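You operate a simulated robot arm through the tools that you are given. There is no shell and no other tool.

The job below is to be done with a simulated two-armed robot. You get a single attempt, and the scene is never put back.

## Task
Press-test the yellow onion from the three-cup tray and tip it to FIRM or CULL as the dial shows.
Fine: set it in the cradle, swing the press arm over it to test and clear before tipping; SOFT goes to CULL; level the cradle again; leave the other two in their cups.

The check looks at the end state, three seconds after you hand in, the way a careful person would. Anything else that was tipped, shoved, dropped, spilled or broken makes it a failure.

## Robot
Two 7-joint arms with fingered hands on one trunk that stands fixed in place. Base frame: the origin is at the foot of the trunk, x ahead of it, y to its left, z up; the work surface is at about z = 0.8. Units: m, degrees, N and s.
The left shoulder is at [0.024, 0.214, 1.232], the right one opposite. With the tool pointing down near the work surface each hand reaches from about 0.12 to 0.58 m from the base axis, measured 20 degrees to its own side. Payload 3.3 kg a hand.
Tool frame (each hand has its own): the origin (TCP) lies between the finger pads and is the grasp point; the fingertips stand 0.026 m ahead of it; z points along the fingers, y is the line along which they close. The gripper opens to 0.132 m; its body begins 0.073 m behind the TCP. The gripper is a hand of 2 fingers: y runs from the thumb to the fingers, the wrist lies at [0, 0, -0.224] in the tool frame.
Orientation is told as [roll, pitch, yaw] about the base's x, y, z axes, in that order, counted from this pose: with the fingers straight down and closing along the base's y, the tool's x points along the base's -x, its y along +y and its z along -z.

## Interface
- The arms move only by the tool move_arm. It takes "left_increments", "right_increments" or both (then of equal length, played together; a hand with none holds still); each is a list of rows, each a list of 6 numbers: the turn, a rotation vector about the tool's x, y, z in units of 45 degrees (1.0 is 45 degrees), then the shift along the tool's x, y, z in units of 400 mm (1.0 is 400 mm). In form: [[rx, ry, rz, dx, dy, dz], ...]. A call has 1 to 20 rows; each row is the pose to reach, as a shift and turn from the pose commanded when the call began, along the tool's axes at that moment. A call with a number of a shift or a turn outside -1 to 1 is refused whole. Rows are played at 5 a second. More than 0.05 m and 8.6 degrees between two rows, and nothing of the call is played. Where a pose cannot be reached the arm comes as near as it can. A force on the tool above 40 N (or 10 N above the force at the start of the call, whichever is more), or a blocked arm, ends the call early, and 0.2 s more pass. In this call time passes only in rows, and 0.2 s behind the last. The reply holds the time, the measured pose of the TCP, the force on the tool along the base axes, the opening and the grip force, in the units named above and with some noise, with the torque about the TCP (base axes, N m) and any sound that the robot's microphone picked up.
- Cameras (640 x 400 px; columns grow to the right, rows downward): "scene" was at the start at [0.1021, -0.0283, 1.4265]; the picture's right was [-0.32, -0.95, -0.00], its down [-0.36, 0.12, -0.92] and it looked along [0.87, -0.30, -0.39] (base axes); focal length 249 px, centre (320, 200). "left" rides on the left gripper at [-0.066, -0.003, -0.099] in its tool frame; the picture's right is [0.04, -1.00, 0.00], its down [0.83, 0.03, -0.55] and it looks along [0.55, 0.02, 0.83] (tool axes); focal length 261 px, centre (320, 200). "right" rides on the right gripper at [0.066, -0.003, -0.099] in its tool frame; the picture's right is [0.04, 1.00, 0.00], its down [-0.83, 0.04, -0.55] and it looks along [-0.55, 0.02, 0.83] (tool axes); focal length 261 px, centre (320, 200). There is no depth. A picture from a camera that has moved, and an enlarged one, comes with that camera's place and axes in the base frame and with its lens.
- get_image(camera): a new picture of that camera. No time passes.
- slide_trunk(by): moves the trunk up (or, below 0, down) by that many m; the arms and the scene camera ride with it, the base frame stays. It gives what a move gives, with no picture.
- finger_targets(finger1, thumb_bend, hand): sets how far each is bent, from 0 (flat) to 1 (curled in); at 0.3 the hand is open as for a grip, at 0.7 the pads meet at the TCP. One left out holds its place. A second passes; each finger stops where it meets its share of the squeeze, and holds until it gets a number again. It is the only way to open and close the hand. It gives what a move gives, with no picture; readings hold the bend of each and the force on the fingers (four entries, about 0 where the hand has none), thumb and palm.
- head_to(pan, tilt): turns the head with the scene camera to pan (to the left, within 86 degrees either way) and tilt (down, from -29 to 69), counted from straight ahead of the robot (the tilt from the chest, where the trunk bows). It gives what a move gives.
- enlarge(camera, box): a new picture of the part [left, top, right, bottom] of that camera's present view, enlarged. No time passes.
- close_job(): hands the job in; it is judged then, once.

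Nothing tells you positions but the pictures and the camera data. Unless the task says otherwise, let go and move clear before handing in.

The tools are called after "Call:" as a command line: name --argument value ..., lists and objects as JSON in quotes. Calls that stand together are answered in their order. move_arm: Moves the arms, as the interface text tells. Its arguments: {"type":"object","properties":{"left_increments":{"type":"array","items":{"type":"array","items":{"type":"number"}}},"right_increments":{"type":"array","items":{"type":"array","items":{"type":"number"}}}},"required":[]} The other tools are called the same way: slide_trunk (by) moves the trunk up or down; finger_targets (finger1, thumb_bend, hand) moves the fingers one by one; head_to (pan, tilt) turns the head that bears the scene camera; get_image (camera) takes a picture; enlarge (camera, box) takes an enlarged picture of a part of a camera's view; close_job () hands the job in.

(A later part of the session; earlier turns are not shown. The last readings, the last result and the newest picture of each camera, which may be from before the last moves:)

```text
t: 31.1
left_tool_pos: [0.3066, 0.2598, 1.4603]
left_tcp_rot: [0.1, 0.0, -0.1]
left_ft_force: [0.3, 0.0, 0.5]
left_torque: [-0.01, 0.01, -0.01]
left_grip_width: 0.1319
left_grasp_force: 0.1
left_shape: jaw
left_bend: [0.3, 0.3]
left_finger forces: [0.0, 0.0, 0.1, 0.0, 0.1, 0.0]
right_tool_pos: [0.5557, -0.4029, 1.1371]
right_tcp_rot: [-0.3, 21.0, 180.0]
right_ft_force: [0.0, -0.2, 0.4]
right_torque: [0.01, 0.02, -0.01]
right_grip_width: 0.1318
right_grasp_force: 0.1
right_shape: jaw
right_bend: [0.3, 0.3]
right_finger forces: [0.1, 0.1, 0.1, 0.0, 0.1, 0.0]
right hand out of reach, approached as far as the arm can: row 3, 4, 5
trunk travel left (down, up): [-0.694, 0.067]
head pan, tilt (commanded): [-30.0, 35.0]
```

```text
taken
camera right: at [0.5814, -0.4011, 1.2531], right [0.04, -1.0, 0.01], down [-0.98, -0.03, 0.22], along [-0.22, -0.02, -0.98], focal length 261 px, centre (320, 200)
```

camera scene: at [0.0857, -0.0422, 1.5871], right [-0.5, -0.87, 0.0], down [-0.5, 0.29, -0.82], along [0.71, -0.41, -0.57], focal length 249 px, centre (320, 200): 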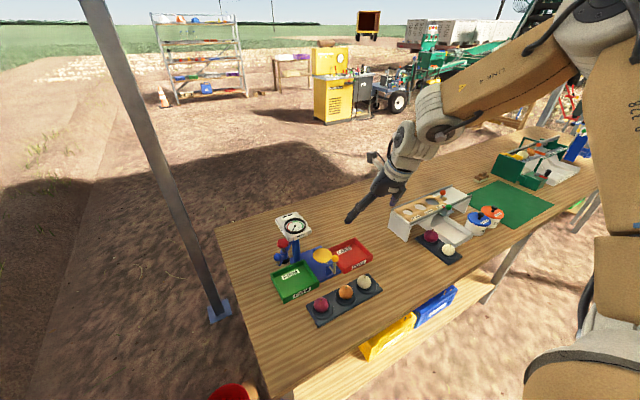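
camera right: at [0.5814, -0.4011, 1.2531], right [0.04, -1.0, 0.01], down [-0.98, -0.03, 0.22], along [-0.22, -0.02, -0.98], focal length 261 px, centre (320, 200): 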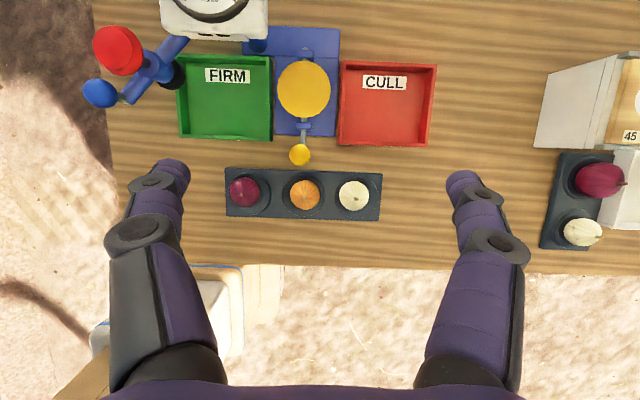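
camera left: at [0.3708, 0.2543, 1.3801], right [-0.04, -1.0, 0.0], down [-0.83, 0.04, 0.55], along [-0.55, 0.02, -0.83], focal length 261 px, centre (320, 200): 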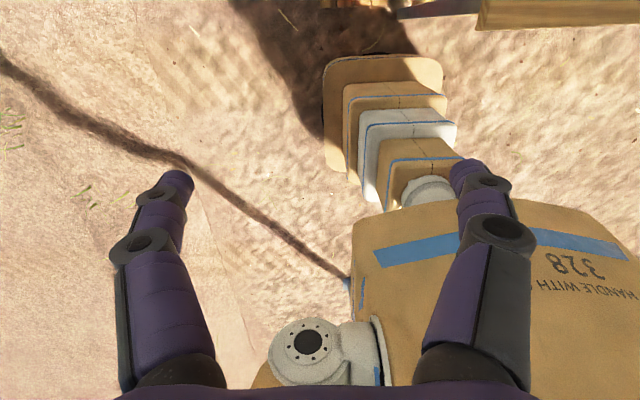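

At 21° tilt, x stops at about 0.556. I'll increase the tilt to 45° and try to reach the cradle column, still high up.

Call:
move_arm --right_increments '[[0, 0.133, 0, 0.0, 0, 0], [0, 0.267, 0, 0.0, 0, 0], [0, 0.4, 0, 0.04, -0.0, 0.05], [0, 0.533, 0, 0.08, -0.02, 0.1], [0, 0.533, 0, 0.12, -0.04, 0.16], [0, 0.533, 0, 0.1575, -0.055, 0.213]]'

Call:
get_image --camera "right"

Call:
get_image --camera "scene"

```text
t: 32.5
left_tool_pos: [0.3058, 0.2598, 1.4588]
left_tcp_rot: [0.0, 0.0, 0.0]
left_ft_force: [-0.9, 0.3, 0.0]
left_torque: [0.03, -0.01, -0.02]
left_grip_width: 0.1318
left_grasp_force: 0.0
left_shape: jaw
left_bend: [0.3, 0.3]
left_finger forces: [0.0, 0.0, 0.0, 0.1, 0.1, 0.0]
right_tool_pos: [0.5944, -0.3918, 1.1288]
right_tcp_rot: [-0.3, 45.0, 179.7]
right_ft_force: [0.0, 0.0, 0.2]
right_torque: [0.02, 0.02, 0.0]
right_grip_width: 0.1321
right_grasp_force: 0.0
right_shape: jaw
right_bend: [0.3, 0.3]
right_finger forces: [0.0, 0.0, 0.1, 0.0, 0.0, 0.0]
right hand out of reach, approached as far as the arm can: row 4, 5, 6
trunk travel left (down, up): [-0.694, 0.067]
head pan, tilt (commanded): [-30.0, 35.0]
```

```text
taken
camera right: at [0.5704, -0.3899, 1.2451], right [0.03, -1.0, 0.02], down [-0.98, -0.03, -0.2], along [0.2, -0.02, -0.98], focal length 261 px, centre (320, 200)
```

right: 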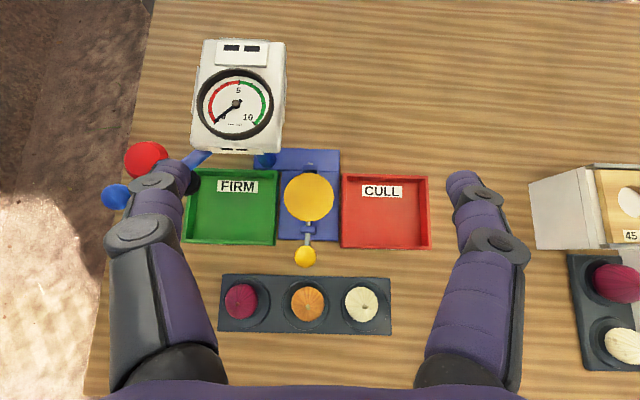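

```text
taken
camera scene: at [0.0861, -0.0421, 1.587], right [-0.5, -0.87, 0.0], down [-0.5, 0.29, -0.82], along [0.71, -0.41, -0.57], focal length 249 px, centre (320, 200)
```

scene: 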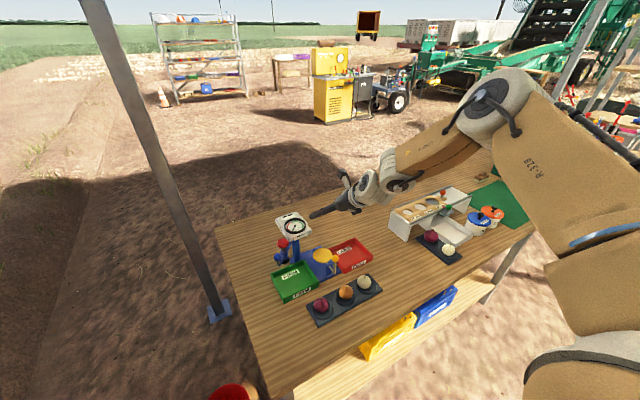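

From this view the dial reads 0 to 5 in red and 5 to 10 in green. Reach seems better with the shoulder lower, so I'll lift the hand, bring the trunk back down, and repeat the forward test at 45°.

Call:
move_arm --right_increments '[[0, 0, 0, 0.031, 0, -0.084], [0, 0, 0, 0.062, 0, -0.168], [0, 0, 0, 0.093, 0, -0.252], [0, 0, 0, 0.124, 0, -0.336]]'

Call:
slide_trunk --by -0.18

Call:
get_image --camera "scene"

```text
t: 33.5
left_tool_pos: [0.3036, 0.259, 1.46]
left_tcp_rot: [0.0, 0.0, 0.0]
left_ft_force: [0.6, 0.3, 0.4]
left_torque: [-0.02, -0.04, -0.01]
left_grip_width: 0.1321
left_grasp_force: 0.1
left_shape: jaw
left_bend: [0.3, 0.3]
left_finger forces: [0.1, 0.1, 0.0, 0.0, 0.0, 0.1]
right_tool_pos: [0.5333, -0.3923, 1.2592]
right_tcp_rot: [-0.5, 45.0, 179.6]
right_ft_force: [-0.2, -0.1, 0.3]
right_torque: [0.04, 0.0, 0.03]
right_grip_width: 0.132
right_grasp_force: 0.1
right_shape: jaw
right_bend: [0.3, 0.3]
right_finger forces: [0.1, 0.1, 0.0, 0.0, 0.0, 0.0]
trunk travel left (down, up): [-0.694, 0.067]
head pan, tilt (commanded): [-30.0, 35.0]
```

```text
t: 35.5
left_tool_pos: [0.305, 0.2588, 1.2799]
left_tcp_rot: [0.0, 0.0, 0.0]
left_ft_force: [-0.8, -0.2, -0.2]
left_torque: [-0.02, -0.01, 0.03]
left_grip_width: 0.132
left_grasp_force: 0.1
left_shape: jaw
left_bend: [0.3, 0.3]
left_finger forces: [0.1, 0.0, 0.0, 0.1, 0.0, 0.1]
right_tool_pos: [0.5329, -0.392, 1.0756]
right_tcp_rot: [-0.5, 45.0, 179.7]
right_ft_force: [0.4, -0.1, -0.7]
right_torque: [-0.02, -0.02, 0.03]
right_grip_width: 0.1322
right_grasp_force: 0.1
right_shape: jaw
right_bend: [0.3, 0.3]
right_finger forces: [0.1, 0.0, 0.1, 0.0, 0.0, 0.0]
trunk travel left (down, up): [-0.514, 0.247]
head pan, tilt (commanded): [-30.0, 35.0]
```

```text
taken
camera scene: at [0.0906, -0.0422, 1.4071], right [-0.5, -0.87, 0.0], down [-0.5, 0.29, -0.82], along [0.71, -0.41, -0.57], focal length 249 px, centre (320, 200)
```

scene: 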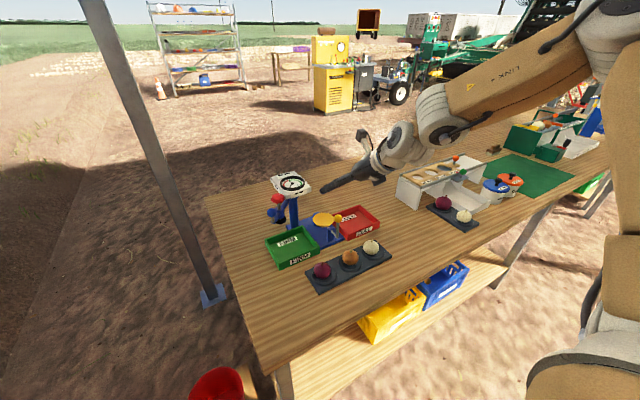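

Call:
move_arm --right_increments '[[0, 0, 0, 0.05, -0.007, 0.05], [0, 0, 0, 0.1, -0.014, 0.1], [0, 0, 0, 0.15, -0.021, 0.15], [0, 0, 0, 0.207, -0.0275, 0.207]]'

Call:
get_image --camera "right"

Call:
get_image --camera "scene"

```text
t: 36.5
left_tool_pos: [0.3056, 0.2577, 1.2786]
left_tcp_rot: [0.1, 0.1, -0.1]
left_ft_force: [0.3, -0.1, 0.1]
left_torque: [-0.01, 0.03, -0.01]
left_grip_width: 0.132
left_grasp_force: 0.0
left_shape: jaw
left_bend: [0.3, 0.3]
left_finger forces: [0.0, 0.0, 0.1, 0.1, 0.0, 0.0]
right_tool_pos: [0.6526, -0.379, 1.0736]
right_tcp_rot: [-0.5, 44.9, 179.8]
right_ft_force: [0.3, 0.7, 0.1]
right_torque: [-0.04, 0.03, 0.01]
right_grip_width: 0.1319
right_grasp_force: 0.0
right_shape: jaw
right_bend: [0.3, 0.3]
right_finger forces: [0.0, 0.0, 0.1, 0.0, 0.1, 0.1]
trunk travel left (down, up): [-0.514, 0.247]
head pan, tilt (commanded): [-30.0, 35.0]
```

```text
taken
camera right: at [0.6292, -0.3779, 1.1905], right [0.03, -1.0, 0.02], down [-0.98, -0.03, -0.2], along [0.2, -0.02, -0.98], focal length 261 px, centre (320, 200)
```

right: 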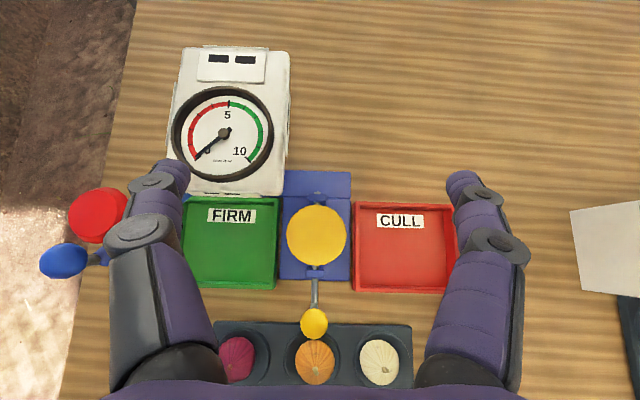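

```text
taken
camera scene: at [0.0917, -0.0424, 1.4069], right [-0.5, -0.87, 0.0], down [-0.5, 0.29, -0.82], along [0.71, -0.41, -0.57], focal length 249 px, centre (320, 200)
```

scene: 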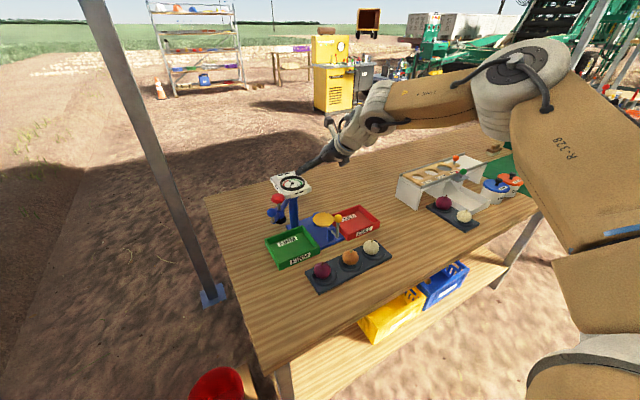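

The cradle column is reachable at 45° tilt with the shoulder about 0.16 m above the hand, so I'll lower the trunk by about 0.17 for the placement. I'll check how far the tilt can be reduced here.

Call:
move_arm --right_increments '[[0, -0.111, 0, 0, 0, 0], [0, -0.222, 0, 0, 0, 0]]'

Call:
enlarge --camera "right" --box '[170, 160, 460, 390]'

```text
t: 37.1
left_tool_pos: [0.3049, 0.2591, 1.2791]
left_tcp_rot: [0.0, -0.1, 0.0]
left_ft_force: [-0.7, 0.6, -0.3]
left_torque: [-0.01, -0.01, 0.05]
left_grip_width: 0.1319
left_grasp_force: 0.1
left_shape: jaw
left_bend: [0.3, 0.3]
left_finger forces: [0.1, 0.0, 0.0, 0.0, 0.0, 0.1]
right_tool_pos: [0.6344, -0.3845, 1.075]
right_tcp_rot: [-0.3, 34.9, 179.8]
right_ft_force: [-0.9, -0.1, 1.0]
right_torque: [-0.01, -0.01, -0.01]
right_grip_width: 0.1319
right_grasp_force: 0.1
right_shape: jaw
right_bend: [0.3, 0.3]
right_finger forces: [0.1, 0.0, 0.0, 0.0, 0.1, 0.1]
right hand out of reach, approached as far as the arm can: row 2
trunk travel left (down, up): [-0.514, 0.247]
head pan, tilt (commanded): [-30.0, 35.0]
```

```text
1.74 times, centred on (315, 275) of right
camera zoom: at [0.631, -0.3826, 1.1947], right [0.03, -1.0, 0.02], down [-1.0, -0.03, -0.02], along [0.03, -0.02, -1.0], focal length 453 px, centre (329, 70)
```

zoom: 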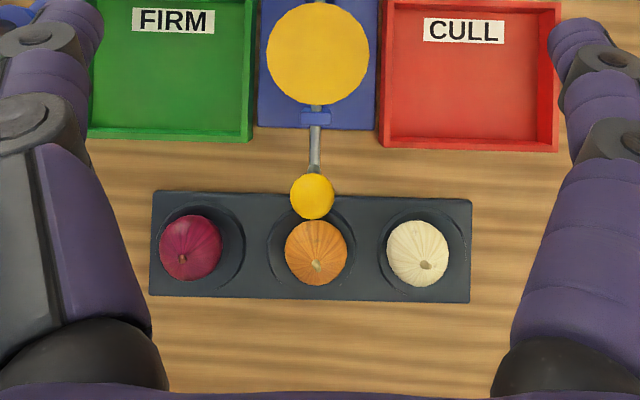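

A tilt of about 40° is the least that reaches the cradle. For the pick, a diagonal finger line keeps clear of the red and white neighbours, so I'll move back above the onion and roll to that orientation.

Call:
move_arm --right_increments '[[0, -0.089, 0, -0.0744, 0, -0.0368], [0, -0.178, 0, -0.149, 0, -0.0736], [0, -0.266, 0, -0.223, 0, -0.11], [0, -0.355, 0, -0.298, 0, -0.147], [0, -0.444, 0, -0.372, 0, -0.184]]'

Call:
move_arm --right_increments '[[0, 0, 0.17, 0, 0, 0], [0, 0, 0.34, 0, 0, 0], [0, 0, 0.51, 0, 0, 0], [0, 0, 0.68, 0, 0, 0], [0, 0, 0.85, 0, 0, 0], [0, 0, 1.0, 0, 0, 0]]'

Call:
finger_targets --hand "right" --finger1 0.42 --thumb_bend 0.42

Call:
get_image --camera "right"

```text
t: 38.3
left_tool_pos: [0.3044, 0.2603, 1.2807]
left_tcp_rot: [0.1, 0.0, -0.1]
left_ft_force: [0.0, 0.1, 0.5]
left_torque: [0.01, -0.01, 0.0]
left_grip_width: 0.1318
left_grasp_force: 0.0
left_shape: jaw
left_bend: [0.3, 0.3]
left_finger forces: [0.0, 0.1, 0.0, 0.0, 0.0, 0.1]
right_tool_pos: [0.471, -0.3854, 1.051]
right_tcp_rot: [-0.4, 14.9, 179.9]
right_ft_force: [0.0, 0.1, -0.8]
right_torque: [-0.01, 0.0, 0.0]
right_grip_width: 0.1318
right_grasp_force: 0.1
right_shape: jaw
right_bend: [0.3, 0.3]
right_finger forces: [0.0, 0.0, 0.0, 0.0, 0.1, 0.1]
trunk travel left (down, up): [-0.514, 0.247]
head pan, tilt (commanded): [-30.0, 35.0]
```

```text
t: 39.7
left_tool_pos: [0.3055, 0.258, 1.2802]
left_tcp_rot: [0.0, 0.0, 0.0]
left_ft_force: [0.1, 1.5, 0.3]
left_torque: [0.01, 0.0, -0.02]
left_grip_width: 0.1316
left_grasp_force: 0.1
left_shape: jaw
left_bend: [0.3, 0.3]
left_finger forces: [0.0, 0.1, 0.1, 0.1, 0.0, 0.0]
right_tool_pos: [0.4717, -0.3842, 1.0505]
right_tcp_rot: [-11.0, 10.2, 133.8]
right_ft_force: [-0.2, -0.8, 0.3]
right_torque: [0.01, 0.0, 0.04]
right_grip_width: 0.132
right_grasp_force: 0.0
right_shape: jaw
right_bend: [0.3, 0.3]
right_finger forces: [0.1, 0.0, 0.0, 0.0, 0.1, 0.1]
trunk travel left (down, up): [-0.514, 0.247]
head pan, tilt (commanded): [-30.0, 35.0]
```

```text
t: 40.7
left_tool_pos: [0.3054, 0.2592, 1.2792]
left_tcp_rot: [0.0, 0.1, 0.0]
left_ft_force: [-0.1, 0.4, -0.2]
left_torque: [-0.02, 0.01, 0.03]
left_grip_width: 0.1319
left_grasp_force: 0.1
left_shape: jaw
left_bend: [0.3, 0.3]
left_finger forces: [0.0, 0.0, 0.1, 0.0, 0.0, 0.1]
right_tool_pos: [0.4721, -0.3843, 1.0503]
right_tcp_rot: [-10.9, 10.3, 133.9]
right_ft_force: [-0.4, -0.2, -0.4]
right_torque: [-0.01, -0.02, -0.01]
right_grip_width: 0.0943
right_grasp_force: 0.1
right_shape: fingers
right_bend: [0.42, 0.42]
right_finger forces: [0.0, 0.0, 0.0, 0.1, 0.0, 0.0]
trunk travel left (down, up): [-0.514, 0.247]
head pan, tilt (commanded): [-30.0, 35.0]
```

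```text
taken
camera right: at [0.4926, -0.4301, 1.159], right [-0.66, -0.73, -0.18], down [-0.73, 0.56, 0.38], along [-0.18, 0.38, -0.91], focal length 261 px, centre (320, 200)
```

right: 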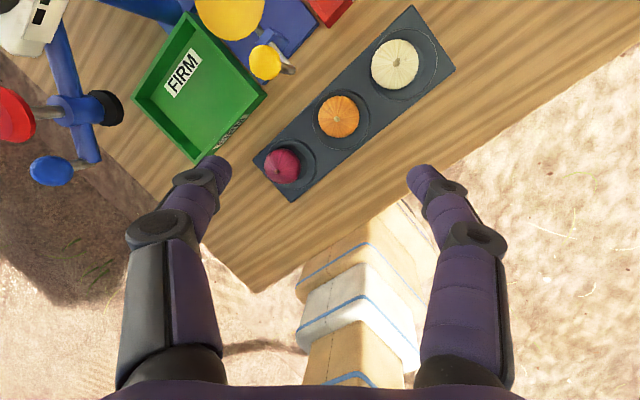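

The diagonal orientation works. I'll straighten the tool to vertical while descending to a hover at z ≈ 0.95 over the yellow onion.

Call:
move_arm --right_increments '[[-0.08, -0.08, 0, -0.002, 0.002, 0.086], [-0.16, -0.16, 0, -0.004, 0.004, 0.172], [-0.2357, -0.2357, 0, -0.006, 0.006, 0.257]]'

Call:
get_image --camera "right"

Call:
get_image --camera "scene"

```text
t: 41.5
left_tool_pos: [0.3056, 0.2587, 1.2796]
left_tcp_rot: [0.0, 0.0, 0.0]
left_ft_force: [-0.4, 0.6, -0.1]
left_torque: [0.01, 0.0, 0.0]
left_grip_width: 0.1321
left_grasp_force: 0.0
left_shape: jaw
left_bend: [0.3, 0.3]
left_finger forces: [0.1, 0.0, 0.0, 0.0, 0.1, 0.0]
right_tool_pos: [0.4665, -0.3923, 0.9597]
right_tcp_rot: [-0.2, -0.2, 134.9]
right_ft_force: [0.3, 0.6, 0.2]
right_torque: [0.01, -0.01, -0.01]
right_grip_width: 0.0941
right_grasp_force: 0.0
right_shape: fingers
right_bend: [0.42, 0.42]
right_finger forces: [0.0, 0.1, 0.0, 0.0, 0.0, 0.0]
right hand out of reach, approached as far as the arm can: row 3
trunk travel left (down, up): [-0.514, 0.247]
head pan, tilt (commanded): [-30.0, 35.0]
```

```text
taken
camera right: at [0.5148, -0.4375, 1.0578], right [-0.68, -0.73, 0.0], down [-0.61, 0.56, 0.56], along [-0.41, 0.38, -0.83], focal length 261 px, centre (320, 200)
```

right: 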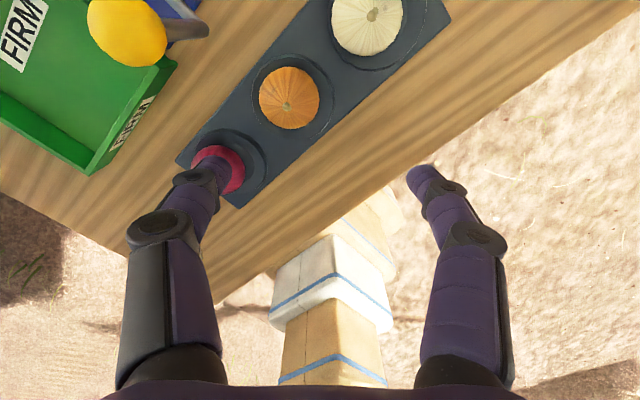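

```text
taken
camera scene: at [0.09, -0.0425, 1.407], right [-0.5, -0.87, 0.0], down [-0.5, 0.29, -0.82], along [0.71, -0.41, -0.57], focal length 249 px, centre (320, 200)
```

scene: 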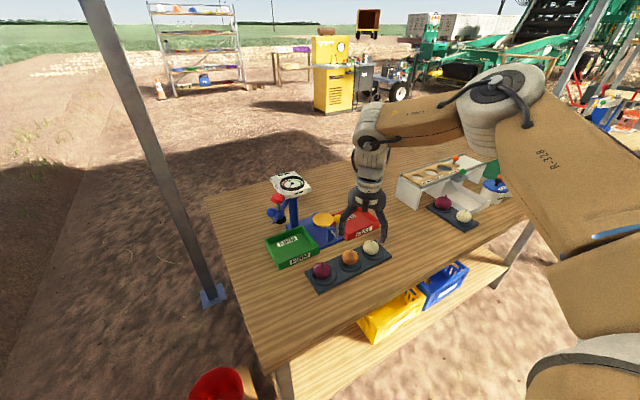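

Vertical falls 3 cm short, so I'll lean the tool 20° in the plane across the finger line. That keeps the fingers level, and then I'll centre over the onion.

Call:
move_arm --right_increments '[[0, 0.148, 0, 0.0, 0, 0], [0, 0.296, 0, 0.018, -0.033, 0.012], [0, 0.444, 0, 0.0366, -0.066, 0.024]]'

Call:
get_image --camera "right"

```text
t: 42.3
left_tool_pos: [0.3046, 0.2595, 1.28]
left_tcp_rot: [0.0, 0.0, 0.1]
left_ft_force: [-0.1, -0.2, -0.3]
left_torque: [0.01, 0.01, 0.01]
left_grip_width: 0.132
left_grasp_force: 0.0
left_shape: jaw
left_bend: [0.3, 0.3]
left_finger forces: [0.0, 0.0, 0.1, 0.0, 0.0, 0.0]
right_tool_pos: [0.4872, -0.3886, 0.9545]
right_tcp_rot: [-0.5, 19.9, 134.9]
right_ft_force: [-0.1, -0.3, -0.1]
right_torque: [0.01, -0.02, 0.04]
right_grip_width: 0.0941
right_grasp_force: 0.0
right_shape: fingers
right_bend: [0.42, 0.42]
right_finger forces: [0.0, 0.1, 0.1, 0.0, 0.0, 0.1]
right hand out of reach, approached as far as the arm can: row 3
trunk travel left (down, up): [-0.514, 0.247]
head pan, tilt (commanded): [-30.0, 35.0]
```

```text
taken
camera right: at [0.5089, -0.4072, 1.0689], right [-0.68, -0.73, 0.01], down [-0.71, 0.66, 0.24], along [-0.18, 0.16, -0.97], focal length 261 px, centre (320, 200)
```

right: 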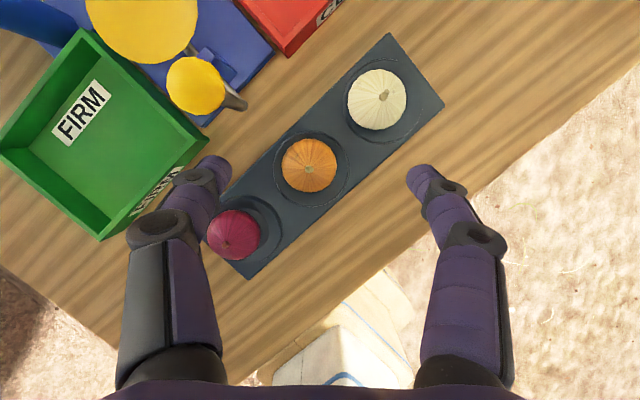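

Leaning toward negative azimuth is what limits the wrist. I'll swing the lean to positive azimuth (+25°), with the fingers still level and roughly across the row.

Call:
move_arm --right_increments '[[0.053, 0, -0.146, 0, 0, -0.02], [0.106, 0, -0.292, 0, 0, -0.04], [0.16, 0, -0.439, 0, 0, -0.06], [0.213, 0, -0.585, 0, 0, -0.06], [0.266, 0, -0.731, 0, 0, -0.06]]'

Call:
move_arm --right_increments '[[0.053, 0, -0.146, 0, 0, 0], [0.106, 0, -0.292, 0, 0, 0], [0.16, 0, -0.439, 0, 0, 0], [0.213, 0, -0.585, 0, 0, 0], [0.266, 0, -0.731, 0, 0, 0]]'

Call:
get_image --camera "right"

```text
t: 43.5
left_tool_pos: [0.304, 0.2584, 1.2782]
left_tcp_rot: [0.0, 0.1, 0.1]
left_ft_force: [0.2, -1.2, 0.4]
left_torque: [0.02, 0.01, -0.03]
left_grip_width: 0.1319
left_grasp_force: 0.0
left_shape: jaw
left_bend: [0.3, 0.3]
left_finger forces: [0.0, 0.1, 0.0, 0.1, 0.0, 0.1]
right_tool_pos: [0.4833, -0.3815, 0.9758]
right_tcp_rot: [-0.4, 19.9, 170.1]
right_ft_force: [-0.1, -0.5, -0.3]
right_torque: [0.0, 0.01, -0.01]
right_grip_width: 0.094
right_grasp_force: 0.0
right_shape: fingers
right_bend: [0.42, 0.42]
right_finger forces: [0.1, 0.1, 0.0, 0.0, 0.0, 0.0]
trunk travel left (down, up): [-0.514, 0.247]
head pan, tilt (commanded): [-30.0, 35.0]
```

```text
t: 44.7
left_tool_pos: [0.3053, 0.2592, 1.2798]
left_tcp_rot: [0.0, 0.0, 0.0]
left_ft_force: [0.2, -0.6, -0.4]
left_torque: [0.0, -0.02, 0.0]
left_grip_width: 0.132
left_grasp_force: 0.1
left_shape: jaw
left_bend: [0.3, 0.3]
left_finger forces: [0.0, 0.1, 0.1, 0.0, 0.1, 0.0]
right_tool_pos: [0.4839, -0.3819, 0.9766]
right_tcp_rot: [-0.4, 20.1, -155.0]
right_ft_force: [-0.3, -0.4, 0.1]
right_torque: [0.02, 0.0, 0.02]
right_grip_width: 0.094
right_grasp_force: 0.0
right_shape: fingers
right_bend: [0.42, 0.42]
right_finger forces: [0.0, 0.0, 0.0, 0.1, 0.1, 0.1]
trunk travel left (down, up): [-0.514, 0.247]
head pan, tilt (commanded): [-30.0, 35.0]
```

```text
taken
camera right: at [0.5071, -0.3687, 1.0913], right [0.46, -0.89, 0.01], down [-0.87, -0.44, 0.23], along [-0.2, -0.11, -0.97], focal length 261 px, centre (320, 200)
```

right: 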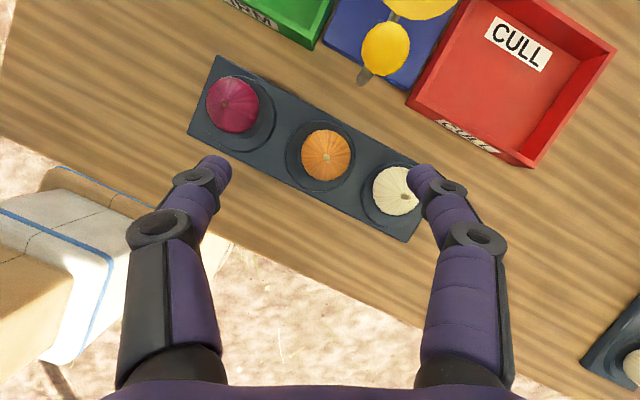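

This orientation is reachable. Before descending I'll check the tray height and how the onion sits in its cup.

Call:
enlarge --camera "scene" --box '[295, 230, 400, 300]'

Call:
enlarge --camera "right" --box '[180, 50, 440, 250]'

Call:
finger_targets --hand "right" --finger1 0.49 --thumb_bend 0.49

```text
5.71 times, centred on (348, 265) of scene
camera zoom: at [0.0908, -0.0423, 1.407], right [-0.5, -0.87, 0.0], down [-0.5, 0.29, -0.82], along [0.71, -0.41, -0.57], focal length 1423 px, centre (163, -171)
```

zoom: 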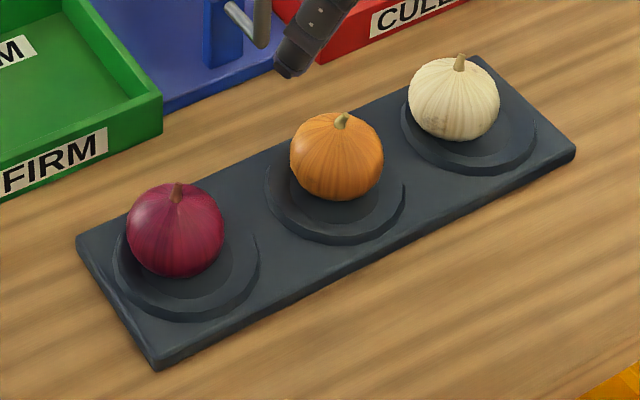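

```text
2.00 times, centred on (310, 150) of right
camera zoom: at [0.5071, -0.3687, 1.0913], right [0.46, -0.89, 0.01], down [-0.87, -0.44, 0.23], along [-0.2, -0.11, -0.97], focal length 521 px, centre (340, 300)
```

zoom: 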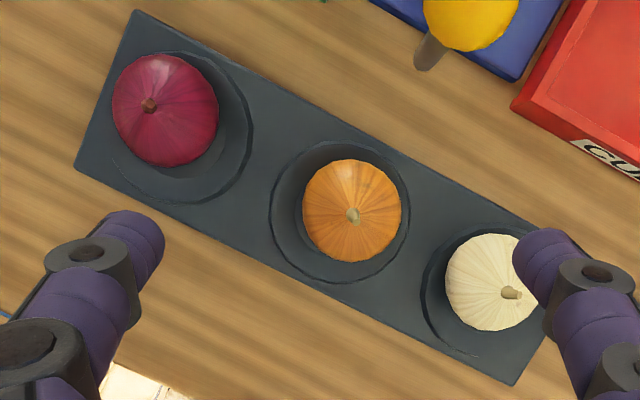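

```text
t: 45.7
left_tool_pos: [0.3053, 0.2595, 1.2801]
left_tcp_rot: [0.0, 0.0, 0.0]
left_ft_force: [0.2, -0.2, 0.5]
left_torque: [-0.02, 0.01, 0.02]
left_grip_width: 0.1316
left_grasp_force: 0.1
left_shape: jaw
left_bend: [0.3, 0.3]
left_finger forces: [0.0, 0.1, 0.0, 0.0, 0.0, 0.0]
right_tool_pos: [0.4831, -0.3828, 0.9751]
right_tcp_rot: [-0.3, 20.2, -155.1]
right_ft_force: [0.1, -1.1, -0.4]
right_torque: [-0.02, -0.02, -0.01]
right_grip_width: 0.0705
right_grasp_force: 0.1
right_shape: fingers
right_bend: [0.49, 0.49]
right_finger forces: [0.0, 0.0, 0.0, 0.1, 0.0, 0.0]
trunk travel left (down, up): [-0.514, 0.247]
head pan, tilt (commanded): [-30.0, 35.0]
```

The tray is about 1 cm thick with low rings, and the onion's centre is at about (0.496, -0.3835, 0.83). I'll descend halfway and check alignment.

Call:
move_arm --right_increments '[[0, 0, 0, -0.029, 0.0045, 0.089], [0, 0, 0, -0.058, 0.009, 0.178]]'

Call:
get_image --camera "right"

Call:
enlarge --camera "scene" --box '[295, 190, 430, 300]'

```text
t: 46.3
left_tool_pos: [0.3059, 0.2586, 1.2804]
left_tcp_rot: [-0.1, 0.0, -0.1]
left_ft_force: [0.6, -0.4, 0.7]
left_torque: [0.03, -0.02, 0.0]
left_grip_width: 0.1318
left_grasp_force: 0.1
left_shape: jaw
left_bend: [0.3, 0.3]
left_finger forces: [0.1, 0.0, 0.0, 0.1, 0.0, 0.0]
right_tool_pos: [0.4867, -0.3851, 0.9026]
right_tcp_rot: [-0.4, 20.1, -155.0]
right_ft_force: [-0.4, 0.6, 0.5]
right_torque: [0.01, -0.02, 0.02]
right_grip_width: 0.0704
right_grasp_force: 0.0
right_shape: fingers
right_bend: [0.49, 0.49]
right_finger forces: [0.1, 0.1, 0.0, 0.0, 0.0, 0.0]
trunk travel left (down, up): [-0.514, 0.247]
head pan, tilt (commanded): [-30.0, 35.0]
```

```text
taken
camera right: at [0.5108, -0.3712, 1.0183], right [0.46, -0.89, 0.01], down [-0.87, -0.44, 0.23], along [-0.2, -0.11, -0.97], focal length 261 px, centre (320, 200)
```

right: 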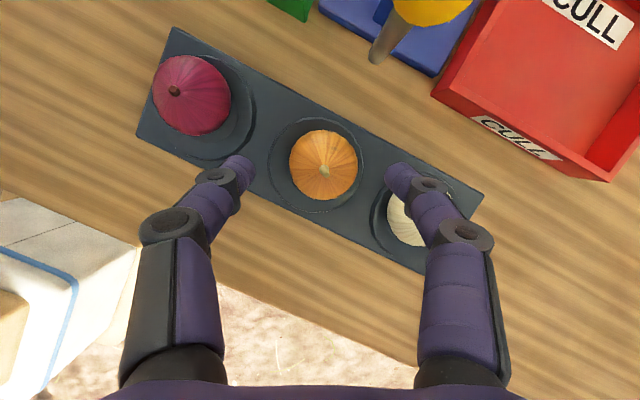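

```text
3.64 times, centred on (362, 245) of scene
camera zoom: at [0.091, -0.0426, 1.4069], right [-0.5, -0.87, 0.0], down [-0.5, 0.29, -0.82], along [0.71, -0.41, -0.57], focal length 905 px, centre (166, 36)
```

zoom: 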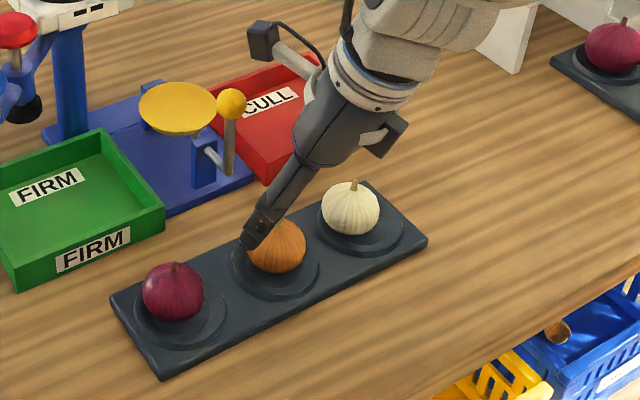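

I notice a second small protrusion on the hand opposite the camera bracket. I'll zoom in to measure it before choosing the placement pose.

Call:
enlarge --camera "scene" --box '[345, 185, 415, 240]'

```text
7.27 times, centred on (380, 212) of scene
camera zoom: at [0.091, -0.0426, 1.4069], right [-0.5, -0.87, 0.0], down [-0.5, 0.29, -0.82], along [0.71, -0.41, -0.57], focal length 1811 px, centre (-116, 109)
```

zoom: 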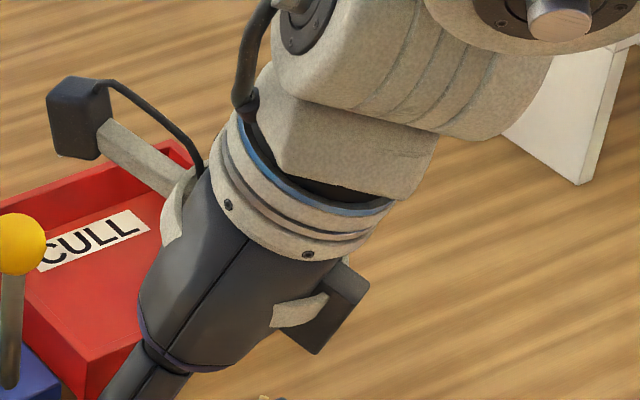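

The protrusion on the far side would foul the lever in the flipped pose, while the camera side leaves about 1 cm more room. I'll lift and roll back to the original side for both the pick and the placement.

Call:
move_arm --right_increments '[[0, 0, 0, 0.018, -0.005, -0.082], [0, 0, 0, 0.036, -0.01, -0.164], [0, 0, 0, 0.054, -0.016, -0.2465]]'

Call:
move_arm --right_increments '[[0, 0, 0.17, 0, 0, 0], [0, 0, 0.34, 0, 0, 0], [0, 0, 0.51, 0, 0, 0], [0, 0, 0.68, 0, 0, 0], [0, 0, 0.85, 0, 0, 0], [0, 0, 1.0, 0, 0, 0]]'

Call:
move_arm --right_increments '[[0, 0, 0.17, 0, 0, 0], [0, 0, 0.34, 0, 0, 0], [0, 0, 0.51, 0, 0, 0], [0, 0, 0.68, 0, 0, 0], [0, 0, 0.85, 0, 0, 0], [0, 0, 1.0, 0, 0, 0]]'

Call:
move_arm --right_increments '[[0, 0, 0.17, 0, 0, 0], [0, 0, 0.34, 0, 0, 0], [0, 0, 0.51, 0, 0, 0], [0, 0, 0.68, 0, 0, 0], [0, 0, 0.85, 0, 0, 0], [0, 0, 1.0, 0, 0, 0]]'

Call:
move_arm --right_increments '[[0, 0, 0.17, 0, 0, 0], [0, 0, 0.34, 0, 0, 0], [0, 0, 0.51, 0, 0, 0], [0, 0, 0.68, 0, 0, 0], [0, 0, 0.85, 0, 0, 0], [0, 0, 1.0, 0, 0, 0]]'

Call:
get_image --camera "right"

```text
t: 47.1
left_tool_pos: [0.3043, 0.2594, 1.2795]
left_tcp_rot: [0.0, 0.0, 0.0]
left_ft_force: [-0.4, -0.3, 0.1]
left_torque: [0.0, -0.02, -0.04]
left_grip_width: 0.1319
left_grasp_force: 0.1
left_shape: jaw
left_bend: [0.3, 0.3]
left_finger forces: [0.1, 0.0, 0.1, 0.0, 0.0, 0.0]
right_tool_pos: [0.4695, -0.3836, 1.0019]
right_tcp_rot: [-0.3, 20.1, -155.2]
right_ft_force: [0.0, -0.6, 0.7]
right_torque: [-0.01, -0.02, -0.03]
right_grip_width: 0.0706
right_grasp_force: 0.0
right_shape: fingers
right_bend: [0.49, 0.49]
right_finger forces: [0.0, 0.0, 0.0, 0.0, 0.1, 0.1]
trunk travel left (down, up): [-0.514, 0.247]
head pan, tilt (commanded): [-30.0, 35.0]
```

```text
t: 48.5
left_tool_pos: [0.306, 0.2595, 1.2798]
left_tcp_rot: [0.0, 0.0, 0.0]
left_ft_force: [-0.4, 0.0, 0.6]
left_torque: [-0.01, 0.0, 0.02]
left_grip_width: 0.1321
left_grasp_force: 0.1
left_shape: jaw
left_bend: [0.3, 0.3]
left_finger forces: [0.0, 0.0, 0.0, 0.0, 0.1, 0.0]
right_tool_pos: [0.4722, -0.3842, 1.0005]
right_tcp_rot: [-14.8, 13.7, 158.0]
right_ft_force: [0.2, 0.1, 0.0]
right_torque: [0.02, 0.0, 0.02]
right_grip_width: 0.0705
right_grasp_force: 0.0
right_shape: fingers
right_bend: [0.49, 0.49]
right_finger forces: [0.0, 0.1, 0.0, 0.1, 0.1, 0.0]
trunk travel left (down, up): [-0.514, 0.247]
head pan, tilt (commanded): [-30.0, 35.0]
```

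```text
t: 49.9
left_tool_pos: [0.3049, 0.2593, 1.2797]
left_tcp_rot: [-0.1, 0.0, 0.0]
left_ft_force: [0.2, 1.2, 0.9]
left_torque: [0.0, 0.0, -0.01]
left_grip_width: 0.1317
left_grasp_force: 0.1
left_shape: jaw
left_bend: [0.3, 0.3]
left_finger forces: [0.0, 0.1, 0.0, 0.1, 0.1, 0.0]
right_tool_pos: [0.4707, -0.3851, 0.9998]
right_tcp_rot: [-20.1, -0.3, 114.8]
right_ft_force: [-0.3, -0.1, -1.0]
right_torque: [0.03, 0.0, 0.0]
right_grip_width: 0.0702
right_grasp_force: 0.0
right_shape: fingers
right_bend: [0.49, 0.49]
right_finger forces: [0.0, 0.0, 0.0, 0.0, 0.0, 0.0]
trunk travel left (down, up): [-0.514, 0.247]
head pan, tilt (commanded): [-30.0, 35.0]
```

```text
t: 51.3
left_tool_pos: [0.3052, 0.2592, 1.281]
left_tcp_rot: [0.1, 0.0, -0.1]
left_ft_force: [-0.6, -0.3, 0.4]
left_torque: [0.03, 0.0, 0.02]
left_grip_width: 0.1319
left_grasp_force: 0.0
left_shape: jaw
left_bend: [0.3, 0.3]
left_finger forces: [0.1, 0.0, 0.0, 0.1, 0.1, 0.0]
right_tool_pos: [0.471, -0.3853, 1.0]
right_tcp_rot: [-14.3, -14.4, 71.6]
right_ft_force: [-0.9, -0.3, 0.1]
right_torque: [0.01, 0.0, -0.03]
right_grip_width: 0.0703
right_grasp_force: 0.2
right_shape: fingers
right_bend: [0.49, 0.49]
right_finger forces: [0.0, 0.0, 0.0, 0.1, 0.1, 0.1]
trunk travel left (down, up): [-0.514, 0.247]
head pan, tilt (commanded): [-30.0, 35.0]
```

```text
t: 52.7
left_tool_pos: [0.3045, 0.2591, 1.28]
left_tcp_rot: [0.0, 0.0, -0.1]
left_ft_force: [-0.5, -0.2, 0.1]
left_torque: [0.01, -0.02, 0.01]
left_grip_width: 0.1318
left_grasp_force: 0.0
left_shape: jaw
left_bend: [0.3, 0.3]
left_finger forces: [0.0, 0.1, 0.1, 0.0, 0.0, 0.0]
right_tool_pos: [0.4712, -0.3859, 1.0013]
right_tcp_rot: [0.4, -20.1, 24.7]
right_ft_force: [0.6, 1.1, -0.3]
right_torque: [0.0, 0.03, 0.0]
right_grip_width: 0.0705
right_grasp_force: 0.1
right_shape: fingers
right_bend: [0.49, 0.49]
right_finger forces: [0.0, 0.1, 0.0, 0.0, 0.0, 0.0]
trunk travel left (down, up): [-0.514, 0.247]
head pan, tilt (commanded): [-30.0, 35.0]
```

```text
taken
camera right: at [0.3867, -0.4279, 1.0718], right [-0.45, 0.89, -0.01], down [0.53, 0.28, 0.81], along [0.72, 0.36, -0.59], focal length 261 px, centre (320, 200)
```

right: 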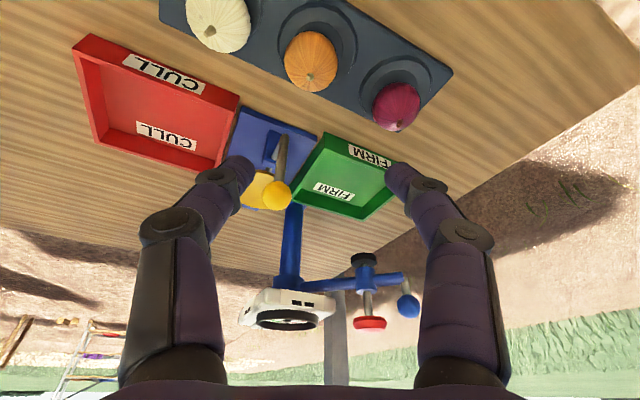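

I'm back on the original side with a +25° lean azimuth. Descending to just above the yellow onion.

Call:
move_arm --right_increments '[[0, 0, 0, 0.017, -0.006, 0.084], [0, 0, 0, 0.034, -0.012, 0.168], [0, 0, 0, 0.051, -0.0175, 0.251]]'

Call:
get_image --camera "right"

Call:
enlarge --camera "scene" --box '[295, 200, 415, 300]'

```text
t: 53.5
left_tool_pos: [0.3075, 0.2587, 1.2794]
left_tcp_rot: [0.1, 0.1, 0.0]
left_ft_force: [1.0, 0.2, 0.2]
left_torque: [-0.01, 0.04, 0.01]
left_grip_width: 0.1321
left_grasp_force: 0.1
left_shape: jaw
left_bend: [0.3, 0.3]
left_finger forces: [0.0, 0.0, 0.0, 0.0, 0.1, 0.0]
right_tool_pos: [0.4884, -0.3838, 0.9]
right_tcp_rot: [0.3, -20.1, 24.8]
right_ft_force: [-0.7, 0.1, 0.7]
right_torque: [-0.01, -0.01, -0.04]
right_grip_width: 0.0704
right_grasp_force: 0.0
right_shape: fingers
right_bend: [0.49, 0.49]
right_finger forces: [0.1, 0.0, 0.1, 0.1, 0.0, 0.0]
trunk travel left (down, up): [-0.514, 0.247]
head pan, tilt (commanded): [-30.0, 35.0]
```

```text
taken
camera right: at [0.4046, -0.4277, 0.9714], right [-0.46, 0.89, -0.01], down [0.52, 0.28, 0.81], along [0.72, 0.36, -0.59], focal length 261 px, centre (320, 200)
```

right: 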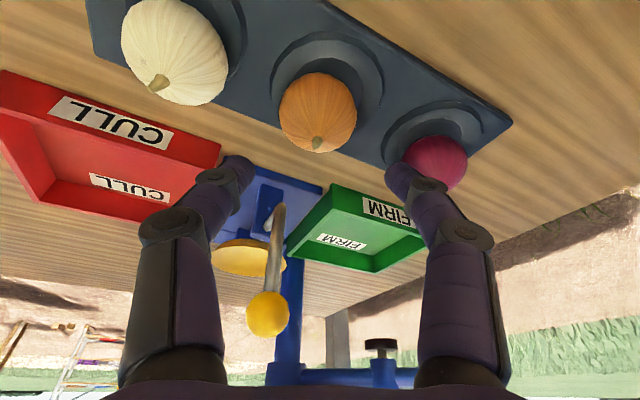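

```text
4.00 times, centred on (355, 250) of scene
camera zoom: at [0.0915, -0.0424, 1.4069], right [-0.5, -0.87, 0.0], down [-0.5, 0.29, -0.82], along [0.71, -0.41, -0.57], focal length 996 px, centre (180, 0)
```

zoom: 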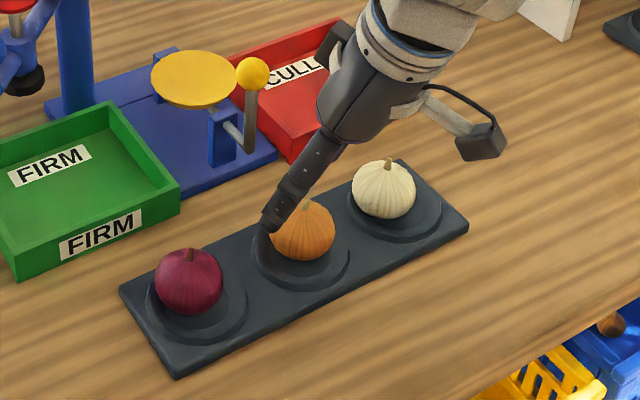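

The onion sits between the finger planes and the right finger clears the white one. Lowering the last 5 cm.

Call:
move_arm --right_increments '[[0, 0, 0, 0.014, -0.001, 0.042], [0, 0, 0, 0.028, -0.003, 0.084], [0, 0, 0, 0.042, -0.004, 0.126]]'

Call:
get_image --camera "right"

Call:
enlarge --camera "scene" --box '[295, 200, 415, 300]'

```text
t: 54.3
left_tool_pos: [0.3047, 0.2597, 1.2791]
left_tcp_rot: [0.0, 0.0, -0.1]
left_ft_force: [0.0, -0.3, 0.5]
left_torque: [0.0, -0.02, -0.02]
left_grip_width: 0.132
left_grasp_force: 0.0
left_shape: jaw
left_bend: [0.3, 0.3]
left_finger forces: [0.0, 0.0, 0.0, 0.1, 0.0, 0.1]
right_tool_pos: [0.4775, -0.387, 0.8649]
right_tcp_rot: [0.3, -20.2, 24.9]
right_ft_force: [1.1, 0.1, 0.5]
right_torque: [-0.02, -0.05, 0.01]
right_grip_width: 0.0705
right_grasp_force: 0.0
right_shape: fingers
right_bend: [0.49, 0.49]
right_finger forces: [0.0, 0.1, 0.0, 0.0, 0.1, 0.0]
right hand out of reach, approached as far as the arm can: row 2, 3
trunk travel left (down, up): [-0.514, 0.247]
head pan, tilt (commanded): [-30.0, 35.0]
```

```text
taken
camera right: at [0.3931, -0.4293, 0.9359], right [-0.46, 0.89, -0.01], down [0.52, 0.28, 0.81], along [0.72, 0.36, -0.59], focal length 261 px, centre (320, 200)
```

right: 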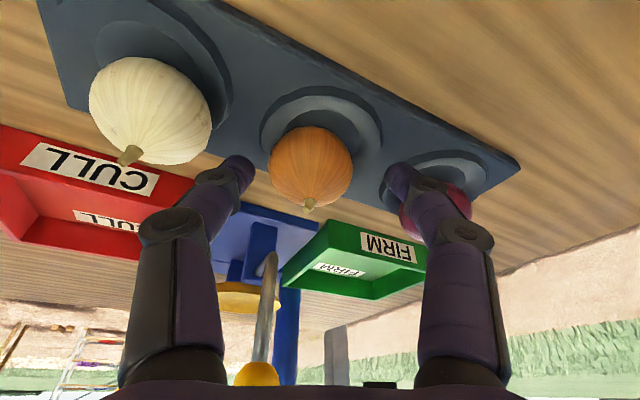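

```text
4.00 times, centred on (355, 250) of scene
camera zoom: at [0.0909, -0.0424, 1.4069], right [-0.5, -0.87, 0.0], down [-0.5, 0.29, -0.82], along [0.71, -0.41, -0.57], focal length 996 px, centre (180, 0)
```

zoom: 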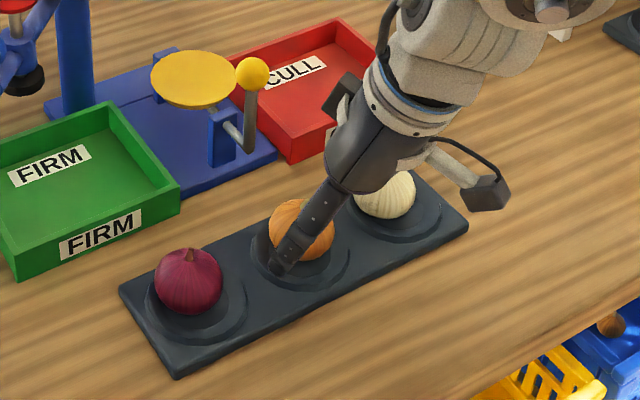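

The hand is now too low relative to the shoulder for this reach. I'll lift clear, lower the trunk by 0.15 m, and come down again.

Call:
move_arm --right_increments '[[0, 0, 0, -0.03, 0.001, -0.088], [0, 0, 0, -0.06, 0.002, -0.176], [0, 0, 0, -0.09, 0.003, -0.264], [0, 0, 0, -0.12, 0.004, -0.352], [0, 0, 0, -0.148, 0.005, -0.438]]'

Call:
slide_trunk --by -0.15

Call:
get_image --camera "scene"

Call:
get_image --camera "right"

```text
t: 55.5
left_tool_pos: [0.305, 0.2595, 1.2793]
left_tcp_rot: [0.0, -0.1, 0.0]
left_ft_force: [-0.2, 0.1, -0.3]
left_torque: [-0.02, -0.01, 0.01]
left_grip_width: 0.132
left_grasp_force: 0.0
left_shape: jaw
left_bend: [0.3, 0.3]
left_finger forces: [0.0, 0.1, 0.0, 0.0, 0.0, 0.0]
right_tool_pos: [0.4724, -0.3841, 1.0495]
right_tcp_rot: [0.4, -20.0, 24.9]
right_ft_force: [-0.2, 0.0, -0.7]
right_torque: [0.01, -0.01, 0.0]
right_grip_width: 0.0701
right_grasp_force: 0.0
right_shape: fingers
right_bend: [0.49, 0.49]
right_finger forces: [0.0, 0.0, 0.0, 0.0, 0.0, 0.0]
trunk travel left (down, up): [-0.514, 0.247]
head pan, tilt (commanded): [-30.0, 35.0]
```

```text
t: 57.3
left_tool_pos: [0.3173, 0.2599, 1.1152]
left_tcp_rot: [0.0, 2.6, 0.0]
left_ft_force: [0.2, -1.0, -0.3]
left_torque: [0.01, 0.0, 0.01]
left_grip_width: 0.1319
left_grasp_force: 0.1
left_shape: jaw
left_bend: [0.3, 0.3]
left_finger forces: [0.0, 0.0, 0.0, 0.1, 0.1, 0.1]
right_tool_pos: [0.4737, -0.3874, 0.8999]
right_tcp_rot: [0.4, -20.1, 24.9]
right_ft_force: [0.7, 0.5, -0.1]
right_torque: [0.0, -0.06, -0.01]
right_grip_width: 0.0702
right_grasp_force: 0.0
right_shape: fingers
right_bend: [0.49, 0.49]
right_finger forces: [0.0, 0.1, 0.1, 0.0, 0.0, 0.1]
trunk travel left (down, up): [-0.364, 0.397]
head pan, tilt (commanded): [-30.0, 35.0]
```

```text
taken
camera scene: at [0.1069, -0.0422, 1.2563], right [-0.5, -0.87, 0.0], down [-0.5, 0.29, -0.82], along [0.71, -0.41, -0.57], focal length 249 px, centre (320, 200)
```

scene: 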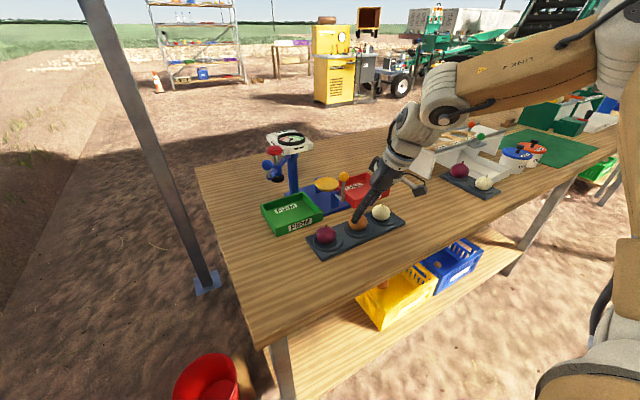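

```text
taken
camera right: at [0.3887, -0.4305, 0.9703], right [-0.46, 0.89, -0.01], down [0.52, 0.28, 0.81], along [0.72, 0.36, -0.59], focal length 261 px, centre (320, 200)
```

right: 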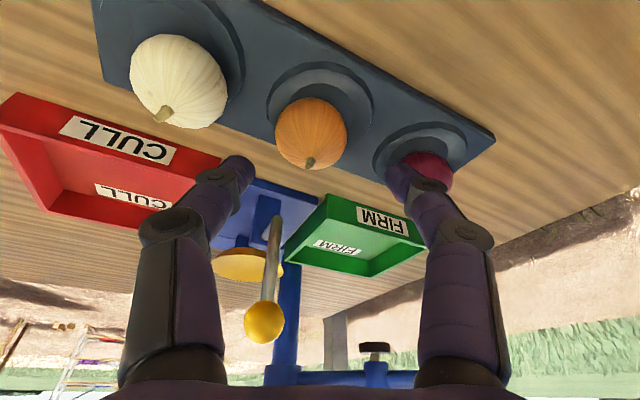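

Lowering the trunk put the hand at hover height (0.474, -0.387, 0.900). Now I'll go forward over the onion and then straight down.

Call:
move_arm --right_increments '[[0, 0, 0, -0.0348, -0.017, 0.0127], [0, 0, 0, -0.0116, -0.017, 0.076], [0, 0, 0, 0.0107, -0.017, 0.137]]'

Call:
get_image --camera "right"

Call:
enlarge --camera "scene" --box '[295, 160, 435, 270]'

```text
t: 58.1
left_tool_pos: [0.3178, 0.2586, 1.114]
left_tcp_rot: [0.0, 2.6, 0.0]
left_ft_force: [0.5, -0.3, 0.0]
left_torque: [-0.02, -0.03, 0.01]
left_grip_width: 0.1319
left_grasp_force: 0.1
left_shape: jaw
left_bend: [0.3, 0.3]
left_finger forces: [0.1, 0.0, 0.1, 0.0, 0.0, 0.0]
right_tool_pos: [0.489, -0.3862, 0.847]
right_tcp_rot: [0.3, -20.2, 25.0]
right_ft_force: [-0.8, -0.4, 3.2]
right_torque: [0.09, 0.06, 0.07]
right_grip_width: 0.0705
right_grasp_force: 1.6
right_shape: fingers
right_bend: [0.49, 0.49]
right_finger forces: [3.0, 0.0, 0.1, 0.0, 0.1, 0.1]
trunk travel left (down, up): [-0.364, 0.397]
head pan, tilt (commanded): [-30.0, 35.0]
```

```text
taken
camera right: at [0.4047, -0.4287, 0.917], right [-0.46, 0.89, -0.01], down [0.52, 0.28, 0.81], along [0.72, 0.36, -0.59], focal length 261 px, centre (320, 200)
```

right: 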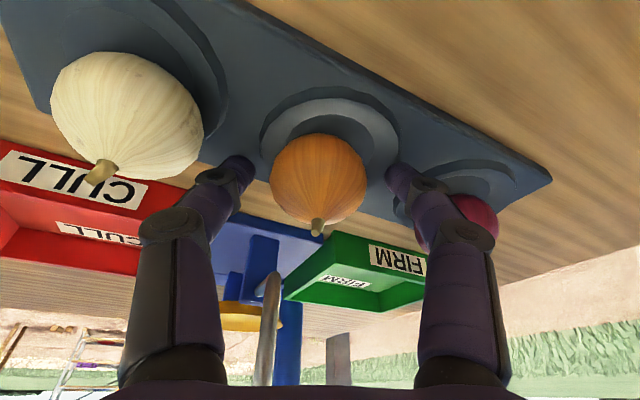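

```text
3.64 times, centred on (365, 215) of scene
camera zoom: at [0.1067, -0.0421, 1.2563], right [-0.5, -0.87, 0.0], down [-0.5, 0.29, -0.82], along [0.71, -0.41, -0.57], focal length 905 px, centre (156, 146)
```

zoom: 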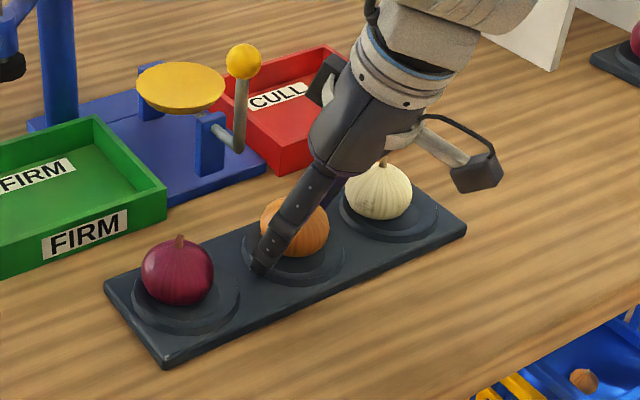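

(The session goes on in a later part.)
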